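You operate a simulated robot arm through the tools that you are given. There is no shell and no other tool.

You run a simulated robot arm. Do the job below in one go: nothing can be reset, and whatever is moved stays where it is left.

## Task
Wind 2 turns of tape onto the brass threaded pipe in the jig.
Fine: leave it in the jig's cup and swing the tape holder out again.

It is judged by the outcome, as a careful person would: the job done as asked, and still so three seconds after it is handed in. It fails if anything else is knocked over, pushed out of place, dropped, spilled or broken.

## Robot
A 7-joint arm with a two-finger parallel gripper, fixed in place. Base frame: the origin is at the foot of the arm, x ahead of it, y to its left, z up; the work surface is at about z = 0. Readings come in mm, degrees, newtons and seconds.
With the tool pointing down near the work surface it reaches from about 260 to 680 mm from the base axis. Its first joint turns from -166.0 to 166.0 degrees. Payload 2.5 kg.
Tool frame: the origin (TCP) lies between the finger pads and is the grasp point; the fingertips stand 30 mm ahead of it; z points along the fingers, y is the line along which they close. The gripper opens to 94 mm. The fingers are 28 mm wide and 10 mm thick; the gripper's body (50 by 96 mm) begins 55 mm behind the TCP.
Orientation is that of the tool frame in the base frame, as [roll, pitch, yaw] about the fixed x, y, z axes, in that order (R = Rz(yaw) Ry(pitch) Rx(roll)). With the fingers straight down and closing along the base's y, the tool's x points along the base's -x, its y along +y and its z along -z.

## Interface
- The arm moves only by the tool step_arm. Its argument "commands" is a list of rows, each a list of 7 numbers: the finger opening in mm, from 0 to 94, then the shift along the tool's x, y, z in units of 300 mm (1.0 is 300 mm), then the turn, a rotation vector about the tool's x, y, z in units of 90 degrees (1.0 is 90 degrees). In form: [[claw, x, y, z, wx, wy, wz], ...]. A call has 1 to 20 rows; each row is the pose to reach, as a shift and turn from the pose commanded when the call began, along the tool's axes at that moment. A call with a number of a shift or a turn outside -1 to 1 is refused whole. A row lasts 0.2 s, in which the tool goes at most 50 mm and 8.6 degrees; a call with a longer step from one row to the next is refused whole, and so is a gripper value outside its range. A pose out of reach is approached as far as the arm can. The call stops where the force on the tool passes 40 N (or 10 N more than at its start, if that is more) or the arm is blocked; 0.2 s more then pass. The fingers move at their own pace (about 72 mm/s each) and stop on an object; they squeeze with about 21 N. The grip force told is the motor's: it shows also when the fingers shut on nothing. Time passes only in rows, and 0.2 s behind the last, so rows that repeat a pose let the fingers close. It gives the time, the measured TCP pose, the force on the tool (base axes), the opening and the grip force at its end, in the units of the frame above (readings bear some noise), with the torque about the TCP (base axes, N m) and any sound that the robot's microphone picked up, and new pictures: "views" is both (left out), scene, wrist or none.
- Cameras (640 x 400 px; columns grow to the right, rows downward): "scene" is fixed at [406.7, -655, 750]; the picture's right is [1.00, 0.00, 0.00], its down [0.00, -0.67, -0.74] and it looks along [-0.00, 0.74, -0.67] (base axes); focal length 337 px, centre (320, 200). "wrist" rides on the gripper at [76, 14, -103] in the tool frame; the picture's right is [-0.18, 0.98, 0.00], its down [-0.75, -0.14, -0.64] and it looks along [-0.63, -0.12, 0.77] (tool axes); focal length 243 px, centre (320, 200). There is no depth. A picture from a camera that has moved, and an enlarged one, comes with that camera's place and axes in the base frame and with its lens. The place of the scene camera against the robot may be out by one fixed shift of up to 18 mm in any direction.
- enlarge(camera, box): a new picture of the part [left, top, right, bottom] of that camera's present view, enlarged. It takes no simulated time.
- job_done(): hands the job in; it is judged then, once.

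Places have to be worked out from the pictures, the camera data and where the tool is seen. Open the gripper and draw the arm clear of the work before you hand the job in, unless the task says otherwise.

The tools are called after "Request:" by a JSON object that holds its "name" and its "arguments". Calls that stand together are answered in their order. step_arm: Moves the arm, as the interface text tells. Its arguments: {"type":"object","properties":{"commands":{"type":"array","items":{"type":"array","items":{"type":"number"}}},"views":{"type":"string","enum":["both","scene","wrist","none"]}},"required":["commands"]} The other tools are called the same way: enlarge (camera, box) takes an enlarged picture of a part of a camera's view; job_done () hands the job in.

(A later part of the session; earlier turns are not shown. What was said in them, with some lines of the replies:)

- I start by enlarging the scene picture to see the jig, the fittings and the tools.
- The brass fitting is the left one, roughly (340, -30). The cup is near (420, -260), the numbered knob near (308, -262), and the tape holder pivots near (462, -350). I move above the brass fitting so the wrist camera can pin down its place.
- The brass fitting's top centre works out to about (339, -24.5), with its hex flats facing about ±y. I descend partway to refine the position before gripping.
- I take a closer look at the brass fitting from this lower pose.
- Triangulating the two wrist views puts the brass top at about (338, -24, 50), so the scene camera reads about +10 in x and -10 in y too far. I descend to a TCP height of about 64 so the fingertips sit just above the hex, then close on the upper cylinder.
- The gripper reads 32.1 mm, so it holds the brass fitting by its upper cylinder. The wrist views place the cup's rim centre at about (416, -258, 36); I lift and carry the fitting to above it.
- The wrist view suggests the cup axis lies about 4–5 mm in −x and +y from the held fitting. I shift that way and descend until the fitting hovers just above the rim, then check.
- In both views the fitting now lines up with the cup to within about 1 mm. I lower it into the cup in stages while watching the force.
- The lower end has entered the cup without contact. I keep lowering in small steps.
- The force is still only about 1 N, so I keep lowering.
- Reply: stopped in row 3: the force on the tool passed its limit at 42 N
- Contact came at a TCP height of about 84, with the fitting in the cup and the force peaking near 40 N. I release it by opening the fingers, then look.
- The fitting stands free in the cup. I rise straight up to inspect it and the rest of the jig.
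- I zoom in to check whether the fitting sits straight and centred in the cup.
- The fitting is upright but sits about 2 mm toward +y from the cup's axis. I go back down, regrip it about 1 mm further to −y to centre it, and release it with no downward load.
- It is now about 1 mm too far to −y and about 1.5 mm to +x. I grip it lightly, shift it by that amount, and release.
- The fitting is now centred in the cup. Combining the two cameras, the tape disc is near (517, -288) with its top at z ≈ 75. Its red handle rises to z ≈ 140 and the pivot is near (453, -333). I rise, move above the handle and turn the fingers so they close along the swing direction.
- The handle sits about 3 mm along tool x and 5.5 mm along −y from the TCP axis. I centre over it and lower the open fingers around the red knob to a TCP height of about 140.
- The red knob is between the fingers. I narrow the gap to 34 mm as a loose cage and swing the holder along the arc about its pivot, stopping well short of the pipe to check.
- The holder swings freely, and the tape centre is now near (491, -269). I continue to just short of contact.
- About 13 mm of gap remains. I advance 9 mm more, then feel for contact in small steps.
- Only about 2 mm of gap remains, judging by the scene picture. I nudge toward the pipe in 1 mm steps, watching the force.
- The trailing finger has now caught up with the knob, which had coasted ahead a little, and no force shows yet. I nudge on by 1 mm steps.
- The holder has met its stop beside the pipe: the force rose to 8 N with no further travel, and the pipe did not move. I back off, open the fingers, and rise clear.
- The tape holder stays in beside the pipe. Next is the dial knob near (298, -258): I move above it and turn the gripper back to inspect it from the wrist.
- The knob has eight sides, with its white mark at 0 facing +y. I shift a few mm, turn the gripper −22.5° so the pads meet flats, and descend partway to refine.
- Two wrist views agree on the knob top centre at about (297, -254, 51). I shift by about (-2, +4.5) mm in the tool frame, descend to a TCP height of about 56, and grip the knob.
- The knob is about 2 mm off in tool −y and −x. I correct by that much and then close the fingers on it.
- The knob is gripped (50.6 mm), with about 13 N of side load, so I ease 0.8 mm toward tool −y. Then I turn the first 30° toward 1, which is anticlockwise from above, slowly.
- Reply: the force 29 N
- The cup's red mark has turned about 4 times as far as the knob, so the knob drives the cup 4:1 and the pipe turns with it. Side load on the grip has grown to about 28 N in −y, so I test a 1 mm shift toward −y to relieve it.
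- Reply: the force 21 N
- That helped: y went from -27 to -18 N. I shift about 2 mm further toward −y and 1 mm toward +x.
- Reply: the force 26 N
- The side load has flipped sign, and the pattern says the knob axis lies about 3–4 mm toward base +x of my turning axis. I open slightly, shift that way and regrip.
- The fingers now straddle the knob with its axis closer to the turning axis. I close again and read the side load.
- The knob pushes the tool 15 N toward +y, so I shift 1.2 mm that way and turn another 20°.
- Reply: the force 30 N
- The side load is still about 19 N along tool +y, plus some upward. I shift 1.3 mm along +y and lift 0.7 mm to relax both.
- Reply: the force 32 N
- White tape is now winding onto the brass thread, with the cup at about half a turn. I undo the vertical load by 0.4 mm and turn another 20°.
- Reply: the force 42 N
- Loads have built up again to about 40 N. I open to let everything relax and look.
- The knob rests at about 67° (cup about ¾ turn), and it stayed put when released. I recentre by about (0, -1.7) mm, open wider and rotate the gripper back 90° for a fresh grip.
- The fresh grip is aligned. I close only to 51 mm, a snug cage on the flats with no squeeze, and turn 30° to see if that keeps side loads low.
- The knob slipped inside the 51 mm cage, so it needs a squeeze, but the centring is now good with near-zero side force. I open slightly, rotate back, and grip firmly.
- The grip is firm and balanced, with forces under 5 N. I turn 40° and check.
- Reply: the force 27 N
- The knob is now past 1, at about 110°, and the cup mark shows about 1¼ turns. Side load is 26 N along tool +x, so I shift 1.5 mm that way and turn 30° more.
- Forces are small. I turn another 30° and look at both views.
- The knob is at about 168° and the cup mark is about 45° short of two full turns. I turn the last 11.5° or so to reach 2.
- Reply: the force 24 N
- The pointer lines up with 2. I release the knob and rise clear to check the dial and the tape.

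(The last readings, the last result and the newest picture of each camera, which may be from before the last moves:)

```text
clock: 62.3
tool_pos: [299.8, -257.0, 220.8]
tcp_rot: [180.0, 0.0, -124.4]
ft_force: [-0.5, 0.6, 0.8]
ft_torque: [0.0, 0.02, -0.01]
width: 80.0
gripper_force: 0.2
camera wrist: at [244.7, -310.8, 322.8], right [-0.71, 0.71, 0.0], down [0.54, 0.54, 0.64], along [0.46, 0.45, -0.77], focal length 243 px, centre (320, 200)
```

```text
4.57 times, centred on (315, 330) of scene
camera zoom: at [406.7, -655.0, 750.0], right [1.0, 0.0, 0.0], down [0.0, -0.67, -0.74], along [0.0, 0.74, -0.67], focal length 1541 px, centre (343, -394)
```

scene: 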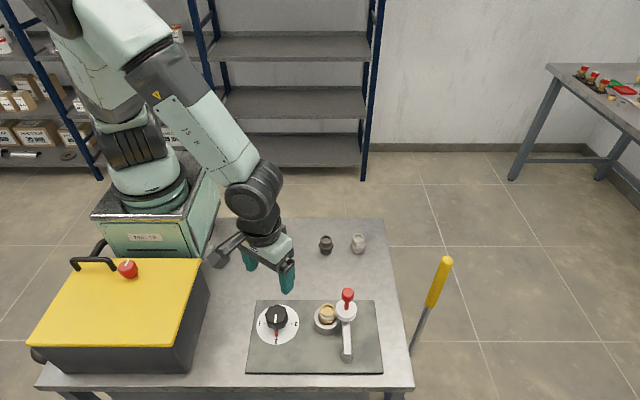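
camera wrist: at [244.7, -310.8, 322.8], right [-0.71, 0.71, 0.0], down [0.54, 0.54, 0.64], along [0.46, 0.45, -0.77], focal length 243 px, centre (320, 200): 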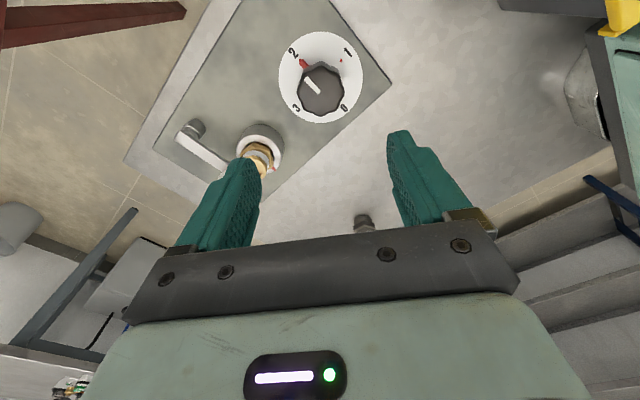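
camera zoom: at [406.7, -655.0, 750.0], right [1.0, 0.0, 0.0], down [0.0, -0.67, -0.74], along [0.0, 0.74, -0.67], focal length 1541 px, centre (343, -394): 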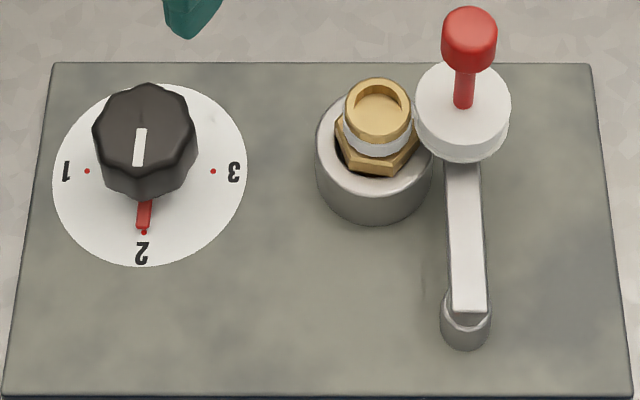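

The dial is on 2 and the tape band is on the pipe. Now I move back above the tape holder's handle, near (454, -261), to swing it out.

Request:
{"name": "step_arm", "arguments": {"commands": [[76, -0.04, -0.062, 0, 0, 0, -0.03], [70, -0.08, -0.123, 0, 0, 0, -0.06], [70, -0.12, -0.185, 0, 0, 0, -0.077], [70, -0.16, -0.246, 0, 0, 0, -0.077], [70, -0.2, -0.308, 0, 0, 0, -0.077], [70, -0.24, -0.37, 0, 0, 0, -0.077], [70, -0.279, -0.431, 0, 0, 0, -0.077], [70, -0.279, -0.431, 0, 0, 0, -0.077], [70, -0.279, -0.431, 0, 0, 0, -0.077]]}}

Request:
{"name": "enlarge", "arguments": {"camera": "wrist", "box": [220, 0, 420, 200]}}

Request:
{"name": "enlarge", "arguments": {"camera": "scene", "box": [245, 290, 385, 370]}}

```text
clock: 64.3
tool_pos: [452.9, -260.9, 220.8]
tcp_rot: [-179.9, 0.0, -117.6]
ft_force: [0.2, -0.2, 0.5]
ft_torque: [0.02, 0.01, -0.01]
width: 69.9
gripper_force: 0.1
camera wrist: at [405.7, -320.8, 324.4], right [-0.79, 0.62, 0.0], down [0.47, 0.6, 0.64], along [0.4, 0.5, -0.77], focal length 243 px, centre (320, 200)
```

scene: 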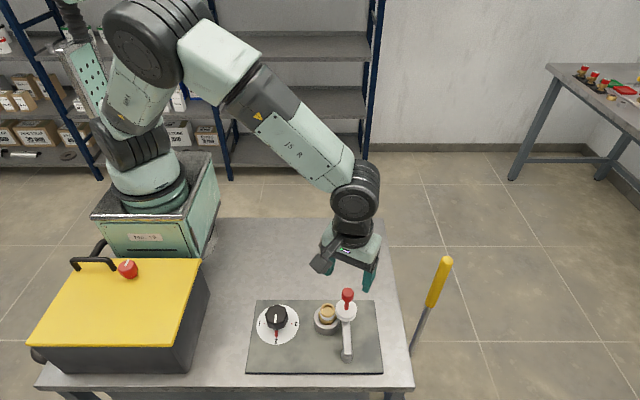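
wrist: 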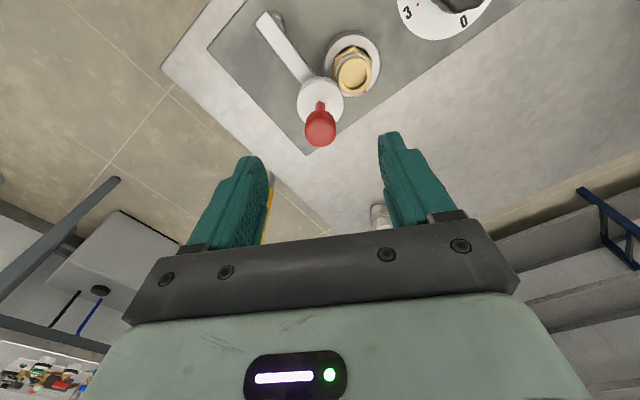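

```text
2.00 times, centred on (320, 100) of wrist
camera zoom: at [405.7, -320.8, 324.4], right [-0.79, 0.62, 0.0], down [0.47, 0.6, 0.64], along [0.4, 0.5, -0.77], focal length 485 px, centre (320, 400)
```

zoom: 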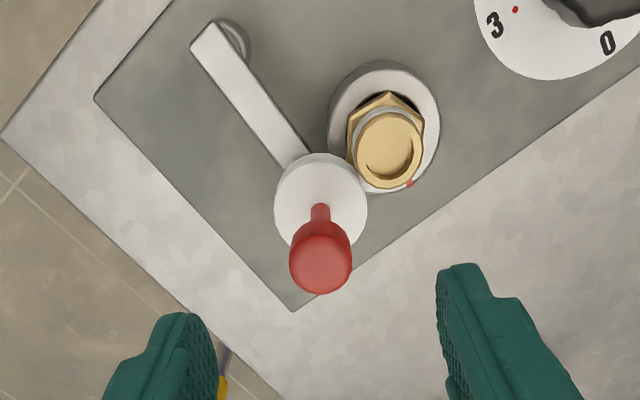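

```text
4.57 times, centred on (315, 330) of scene
camera zoom: at [406.7, -655.0, 750.0], right [1.0, 0.0, 0.0], down [0.0, -0.67, -0.74], along [0.0, 0.74, -0.67], focal length 1541 px, centre (343, -394)
```

zoom: 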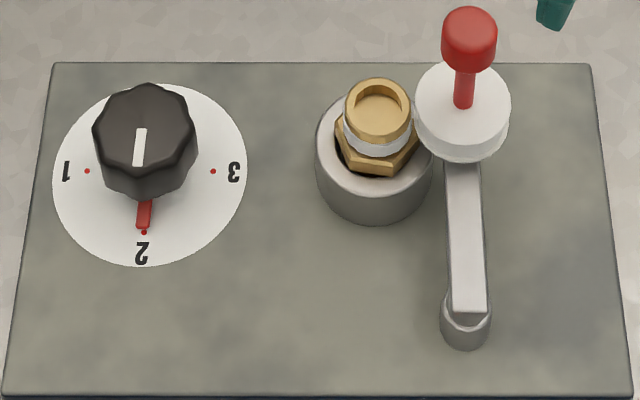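

The handle is nearly centred under the gripper. I lower the open fingers around the red knob to a TCP height of about 140.

Request:
{"name": "step_arm", "arguments": {"commands": [[70, 0.002, 0.003, 0.08, 0, 0, 0], [70, 0.002, 0.003, 0.16, 0, 0, 0], [70, 0.002, 0.003, 0.23, 0, 0, 0], [66, 0.002, 0.003, 0.27, 0, 0, 0], [60, 0.002, 0.003, 0.27, 0, 0, 0]]}}

Request:
{"name": "enlarge", "arguments": {"camera": "wrist", "box": [220, 40, 420, 240]}}

```text
clock: 65.5
tool_pos: [453.1, -259.0, 140.4]
tcp_rot: [-180.0, 0.0, -117.6]
ft_force: [-0.3, 0.4, 1.1]
ft_torque: [-0.01, 0.02, -0.04]
width: 60.0
gripper_force: 0.1
camera wrist: at [404.7, -320.9, 242.6], right [-0.79, 0.62, 0.0], down [0.47, 0.6, 0.64], along [0.4, 0.5, -0.77], focal length 243 px, centre (320, 200)
```

scene: 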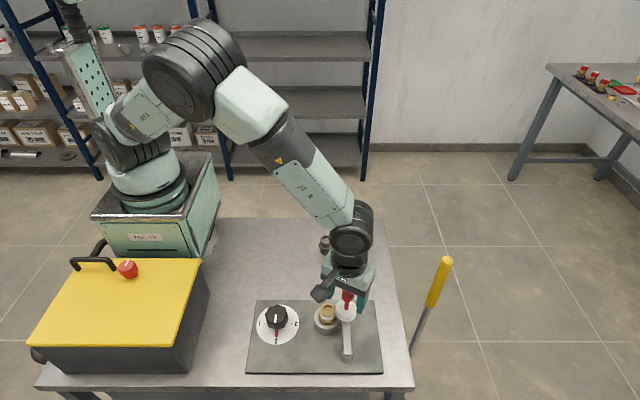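
wrist: 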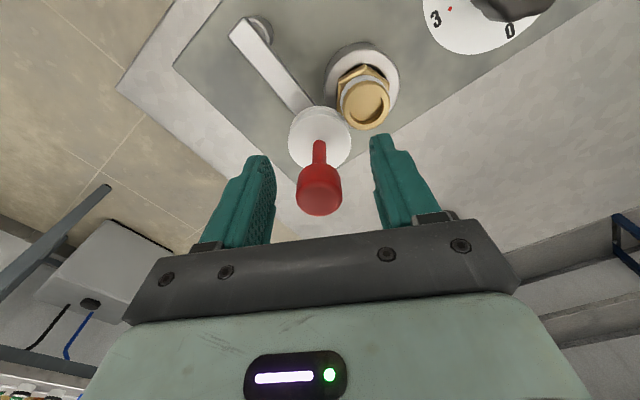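

```text
2.00 times, centred on (320, 140) of wrist
camera zoom: at [404.7, -320.9, 242.6], right [-0.79, 0.62, 0.0], down [0.47, 0.6, 0.64], along [0.4, 0.5, -0.77], focal length 485 px, centre (320, 320)
```

zoom: 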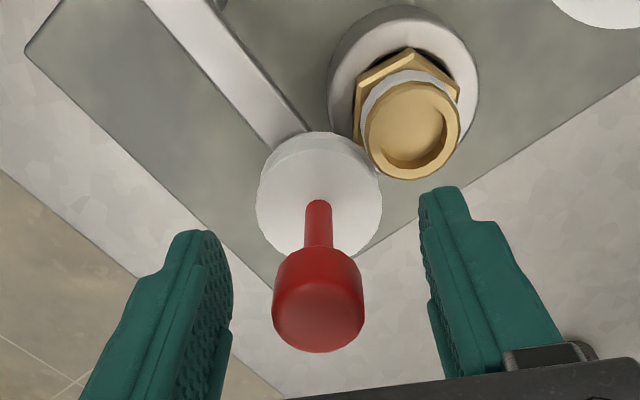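

The knob is caged between the fingers. I narrow to 34 mm and swing the holder back out along the arc.

Request:
{"name": "step_arm", "arguments": {"commands": [[34, 0, 0, 0, 0, 0, 0], [34, 0, 0, 0, 0, 0, 0], [34, -0.009, -0.02, 0, 0, 0, 0], [34, -0.0167, -0.041, 0, 0, 0, 0], [34, -0.022, -0.063, 0, 0, 0, 0], [34, -0.0267, -0.0857, 0, 0, 0, 0], [34, -0.028, -0.108, 0, 0, 0, 0], [34, -0.0287, -0.132, 0, 0, 0, 0], [34, -0.026, -0.155, 0, 0, 0, 0], [34, -0.0227, -0.177, 0, 0, 0, 0], [34, -0.0227, -0.177, 0, 0, 0, 0]]}}

Request:
{"name": "enlarge", "arguments": {"camera": "scene", "box": [290, 270, 410, 360]}}

Request:
{"name": "enlarge", "arguments": {"camera": "wrist", "box": [220, 40, 420, 240]}}

```text
clock: 67.9
tool_pos: [501.7, -278.1, 140.2]
tcp_rot: [-180.0, 0.0, -117.7]
ft_force: [-0.1, 0.2, 1.3]
ft_torque: [-0.01, 0.03, 0.01]
width: 34.4
gripper_force: 0.2
camera wrist: at [454.6, -338.7, 242.9], right [-0.79, 0.62, 0.0], down [0.47, 0.6, 0.64], along [0.4, 0.5, -0.77], focal length 243 px, centre (320, 200)
```

scene: 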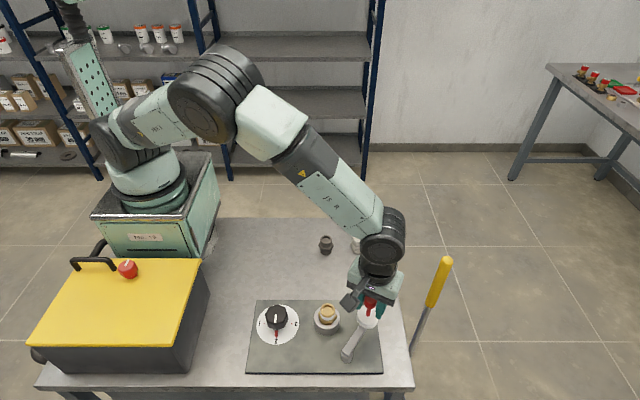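
wrist: 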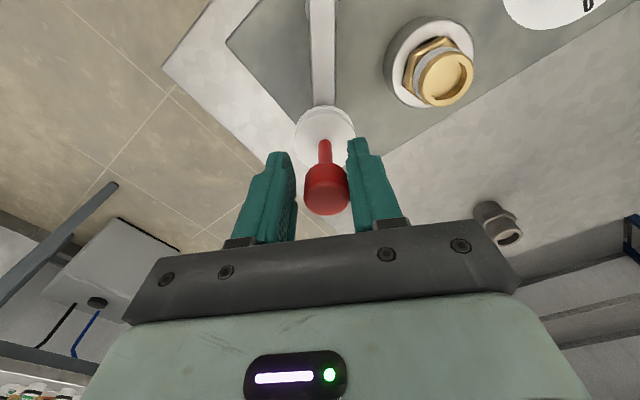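

```text
4.44 times, centred on (350, 315) of scene
camera zoom: at [406.7, -655.0, 750.0], right [1.0, 0.0, 0.0], down [0.0, -0.67, -0.74], along [0.0, 0.74, -0.67], focal length 1498 px, centre (187, -311)
```

zoom: 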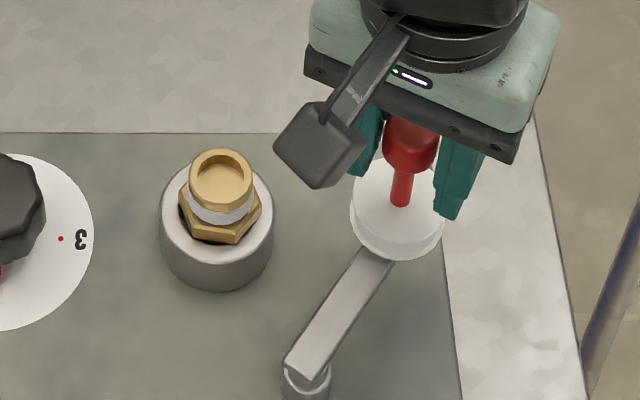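

```text
2.00 times, centred on (320, 140) of wrist
camera zoom: at [454.6, -338.7, 242.9], right [-0.79, 0.62, 0.0], down [0.47, 0.6, 0.64], along [0.4, 0.5, -0.77], focal length 485 px, centre (320, 320)
```

zoom: 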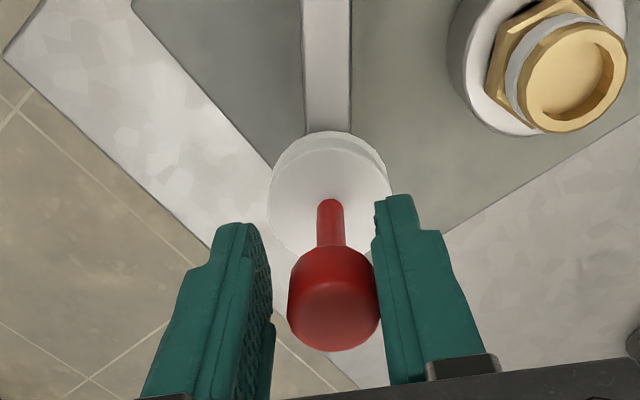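

The holder is coming out freely, and the tape band on the pipe is intact. I finish the swing toward its original parked position.

Request:
{"name": "step_arm", "arguments": {"commands": [[34, 0.006, -0.02, 0, 0, 0, 0], [34, 0.0137, -0.04, 0, 0, 0, 0], [34, 0.019, -0.054, 0, 0, 0, 0], [34, 0.023, -0.063, 0, 0, 0, 0], [34, 0.025, -0.068, 0, 0, 0, 0], [34, 0.025, -0.068, 0, 0, 0, 0]]}}

Request:
{"name": "enlarge", "arguments": {"camera": "scene", "box": [230, 280, 410, 392]}}

Request:
{"name": "enlarge", "arguments": {"camera": "wrist", "box": [220, 40, 420, 240]}}

```text
clock: 69.3
tool_pos: [517.8, -294.8, 141.1]
tcp_rot: [-179.9, 0.1, -117.6]
ft_force: [1.2, -0.4, -0.4]
ft_torque: [-0.01, 0.01, -0.02]
width: 34.1
gripper_force: 0.0
camera wrist: at [470.2, -355.8, 243.2], right [-0.79, 0.62, 0.0], down [0.47, 0.6, 0.64], along [0.4, 0.5, -0.77], focal length 243 px, centre (320, 200)
```

scene: 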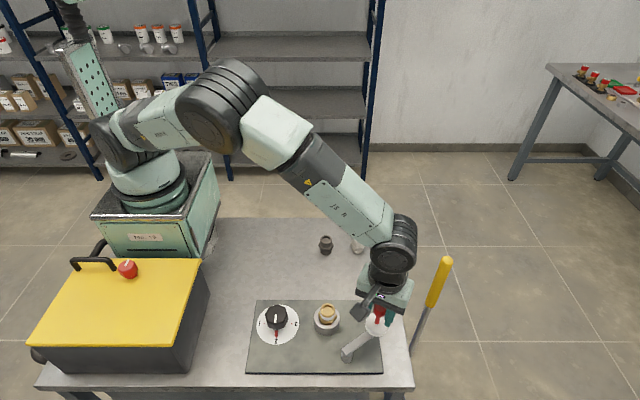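
wrist: 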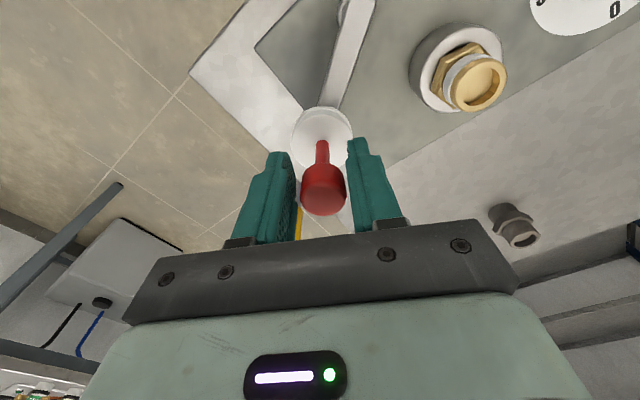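

```text
3.56 times, centred on (320, 336) of scene
camera zoom: at [406.7, -655.0, 750.0], right [1.0, 0.0, 0.0], down [0.0, -0.67, -0.74], along [0.0, 0.74, -0.67], focal length 1199 px, centre (320, -284)
```

zoom: 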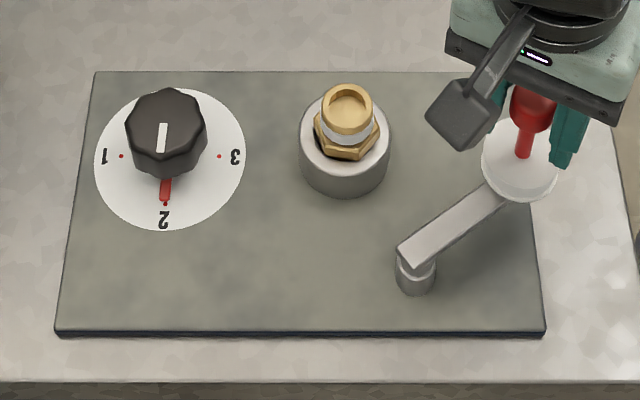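

```text
2.00 times, centred on (320, 140) of wrist
camera zoom: at [470.2, -355.8, 243.2], right [-0.79, 0.62, 0.0], down [0.47, 0.6, 0.64], along [0.4, 0.5, -0.77], focal length 485 px, centre (320, 320)
```

zoom: 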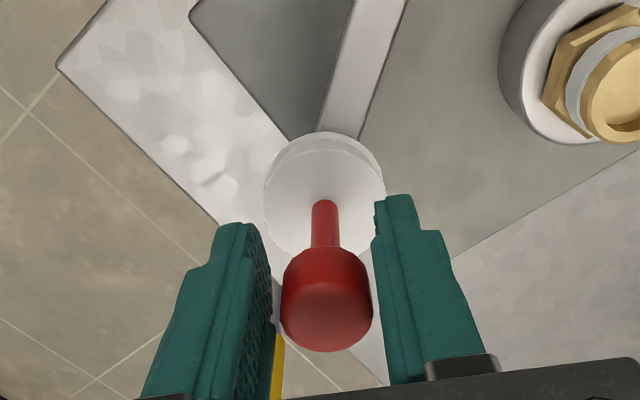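

The holder is back in its original parked position. I open the fingers and rise straight up, then retreat.

Request:
{"name": "step_arm", "arguments": {"commands": [[50, 0, 0, 0, 0, 0, 0], [66, 0, 0, 0, 0, 0, 0], [70, 0, 0, 0, 0, 0, 0], [70, 0, 0, -0.1, 0, 0, 0], [70, 0, 0, -0.22, 0, 0, 0], [70, 0, 0, -0.35, 0, 0, 0], [80, 0, 0, -0.5, 0, 0, 0], [90, 0, 0, -0.6, 0, 0, 0], [90, 0, 0, -0.6, 0, 0, 0]]}}

Request:
{"name": "enlarge", "arguments": {"camera": "scene", "box": [230, 280, 410, 392]}}

Request:
{"name": "enlarge", "arguments": {"camera": "scene", "box": [305, 290, 350, 335]}}

Request:
{"name": "enlarge", "arguments": {"camera": "wrist", "box": [220, 0, 540, 200]}}

```text
clock: 71.3
tool_pos: [517.8, -290.9, 318.8]
tcp_rot: [-180.0, 0.0, -117.6]
ft_force: [0.5, -0.1, -0.1]
ft_torque: [-0.03, -0.02, 0.03]
width: 90.1
gripper_force: 0.1
camera wrist: at [470.3, -352.3, 421.5], right [-0.79, 0.62, 0.0], down [0.47, 0.6, 0.64], along [0.4, 0.5, -0.77], focal length 243 px, centre (320, 200)
```

scene: 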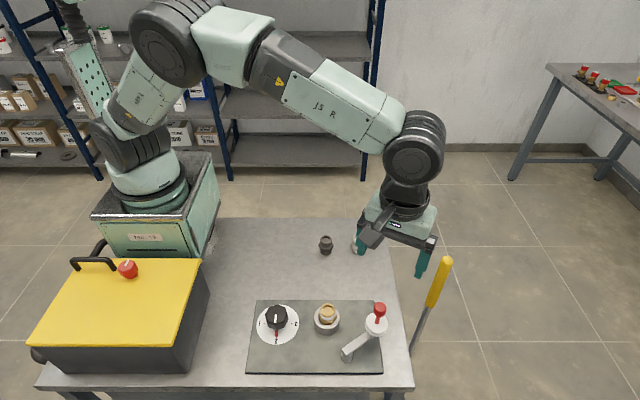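
wrist: 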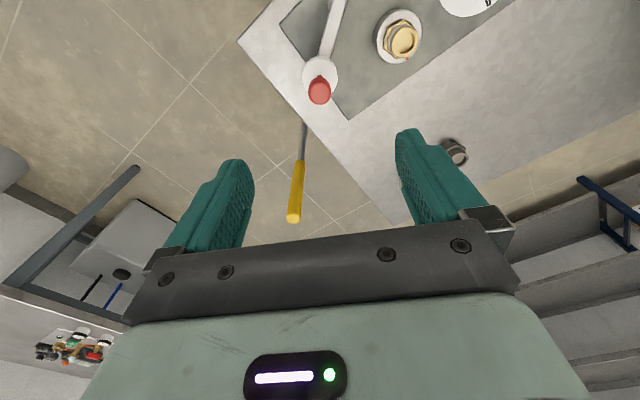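

```text
3.56 times, centred on (320, 336) of scene
camera zoom: at [406.7, -655.0, 750.0], right [1.0, 0.0, 0.0], down [0.0, -0.67, -0.74], along [0.0, 0.74, -0.67], focal length 1199 px, centre (320, -284)
```

zoom: 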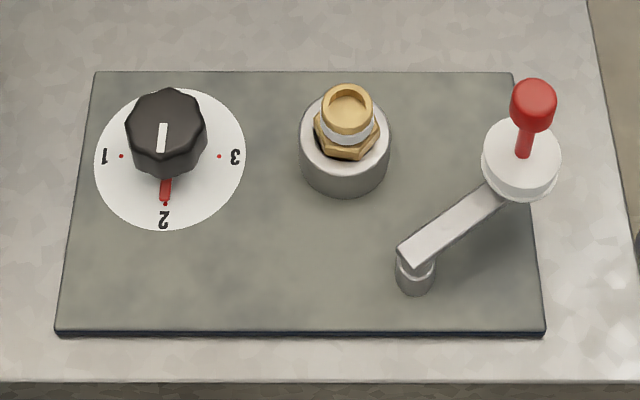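

```text
8.89 times, centred on (328, 312) of scene
camera zoom: at [406.7, -655.0, 750.0], right [1.0, 0.0, 0.0], down [0.0, -0.67, -0.74], along [0.0, 0.74, -0.67], focal length 2996 px, centre (253, -800)
```

zoom: 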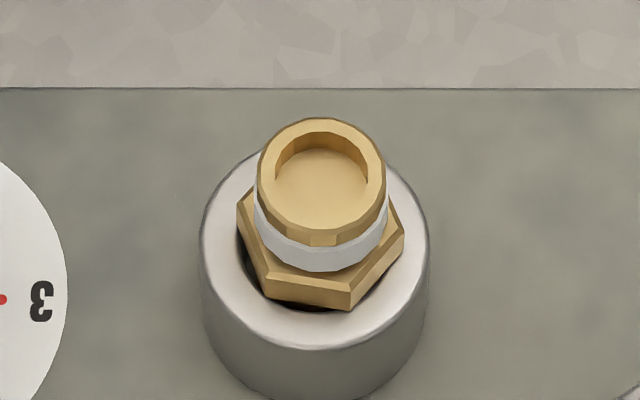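

```text
2.00 times, centred on (380, 100) of wrist
camera zoom: at [470.3, -352.3, 421.5], right [-0.79, 0.62, 0.0], down [0.47, 0.6, 0.64], along [0.4, 0.5, -0.77], focal length 485 px, centre (200, 400)
```

zoom: 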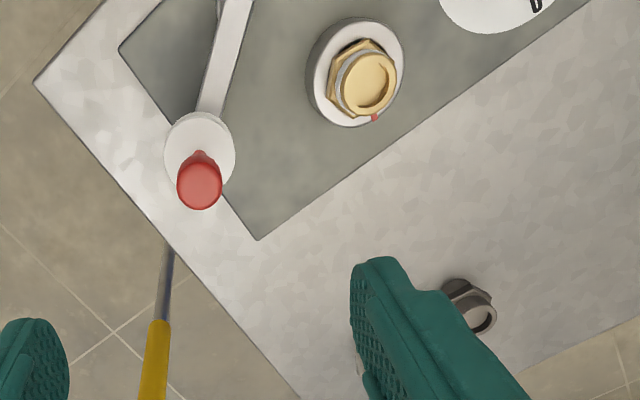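

Two turns of tape are on the pipe, the holder is out, and the dial reads 2. I withdraw the arm up and away for a final check.

Request:
{"name": "step_arm", "arguments": {"commands": [[90, -0.05, 0.06, -0.1, 0, 0, 0], [90, -0.11, 0.13, -0.18, 0, 0, 0], [90, -0.17, 0.2, -0.23, 0, 0, 0], [90, -0.23, 0.27, -0.28, 0, 0, 0], [90, -0.29, 0.335, -0.28, 0, 0, 0], [90, -0.335, 0.389, -0.28, 0, 0, 0], [90, -0.335, 0.389, -0.28, 0, 0, 0], [90, -0.335, 0.389, -0.28, 0, 0, 0]]}}

Request:
{"name": "enlarge", "arguments": {"camera": "scene", "box": [230, 215, 410, 392]}}

```text
clock: 73.1
tool_pos: [461.0, -151.5, 404.3]
tcp_rot: [180.0, 0.0, -117.7]
ft_force: [-0.7, 0.6, -0.3]
ft_torque: [-0.03, -0.01, 0.03]
width: 90.0
gripper_force: 0.0
camera wrist: at [412.3, -211.5, 506.6], right [-0.79, 0.62, 0.0], down [0.47, 0.6, 0.64], along [0.4, 0.5, -0.77], focal length 243 px, centre (320, 200)
```

scene: 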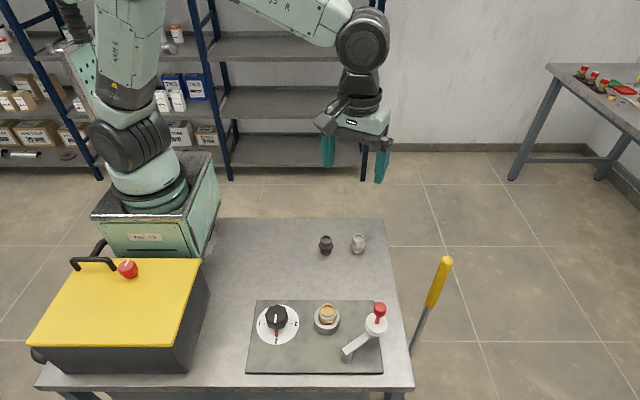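
wrist: 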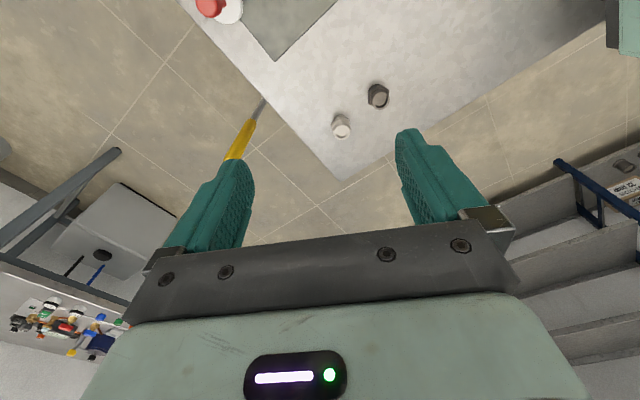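

```text
2.26 times, centred on (320, 304) of scene
camera zoom: at [406.7, -655.0, 750.0], right [1.0, 0.0, 0.0], down [0.0, -0.67, -0.74], along [0.0, 0.74, -0.67], focal length 762 px, centre (320, -34)
```

zoom: 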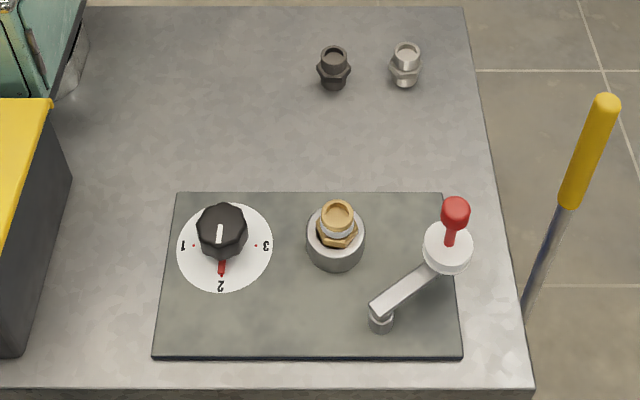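

The taped brass fitting stands in the cup, the holder is swung out, the other two fittings are untouched, and the arm is clear with the gripper open. I hand the job in.

Request:
{"name": "job_done", "arguments": {}}

```text
The job is handed in.
```

I wound two turns of tape onto the brass pipe and handed the job in. The pipe is still in the jig's cup, and the tape holder is swung back out to where it started.

- **Turns:** I turned the knob from 0 to 2. The cup turns four times as far as the knob, and its red mark came back to its starting position after two full turns.
- **Tape:** a white band is visible around the upper thread of the pipe.
- **Pipe in the cup:** I regripped it once after placing it, because it sat about 2 mm off centre. It now stands upright, within about 1 mm of centre.
- **Everything else:** the black and silver fittings were not touched, and nothing was knocked over or pushed out of place.

The gripper is open and the arm is clear of the work.
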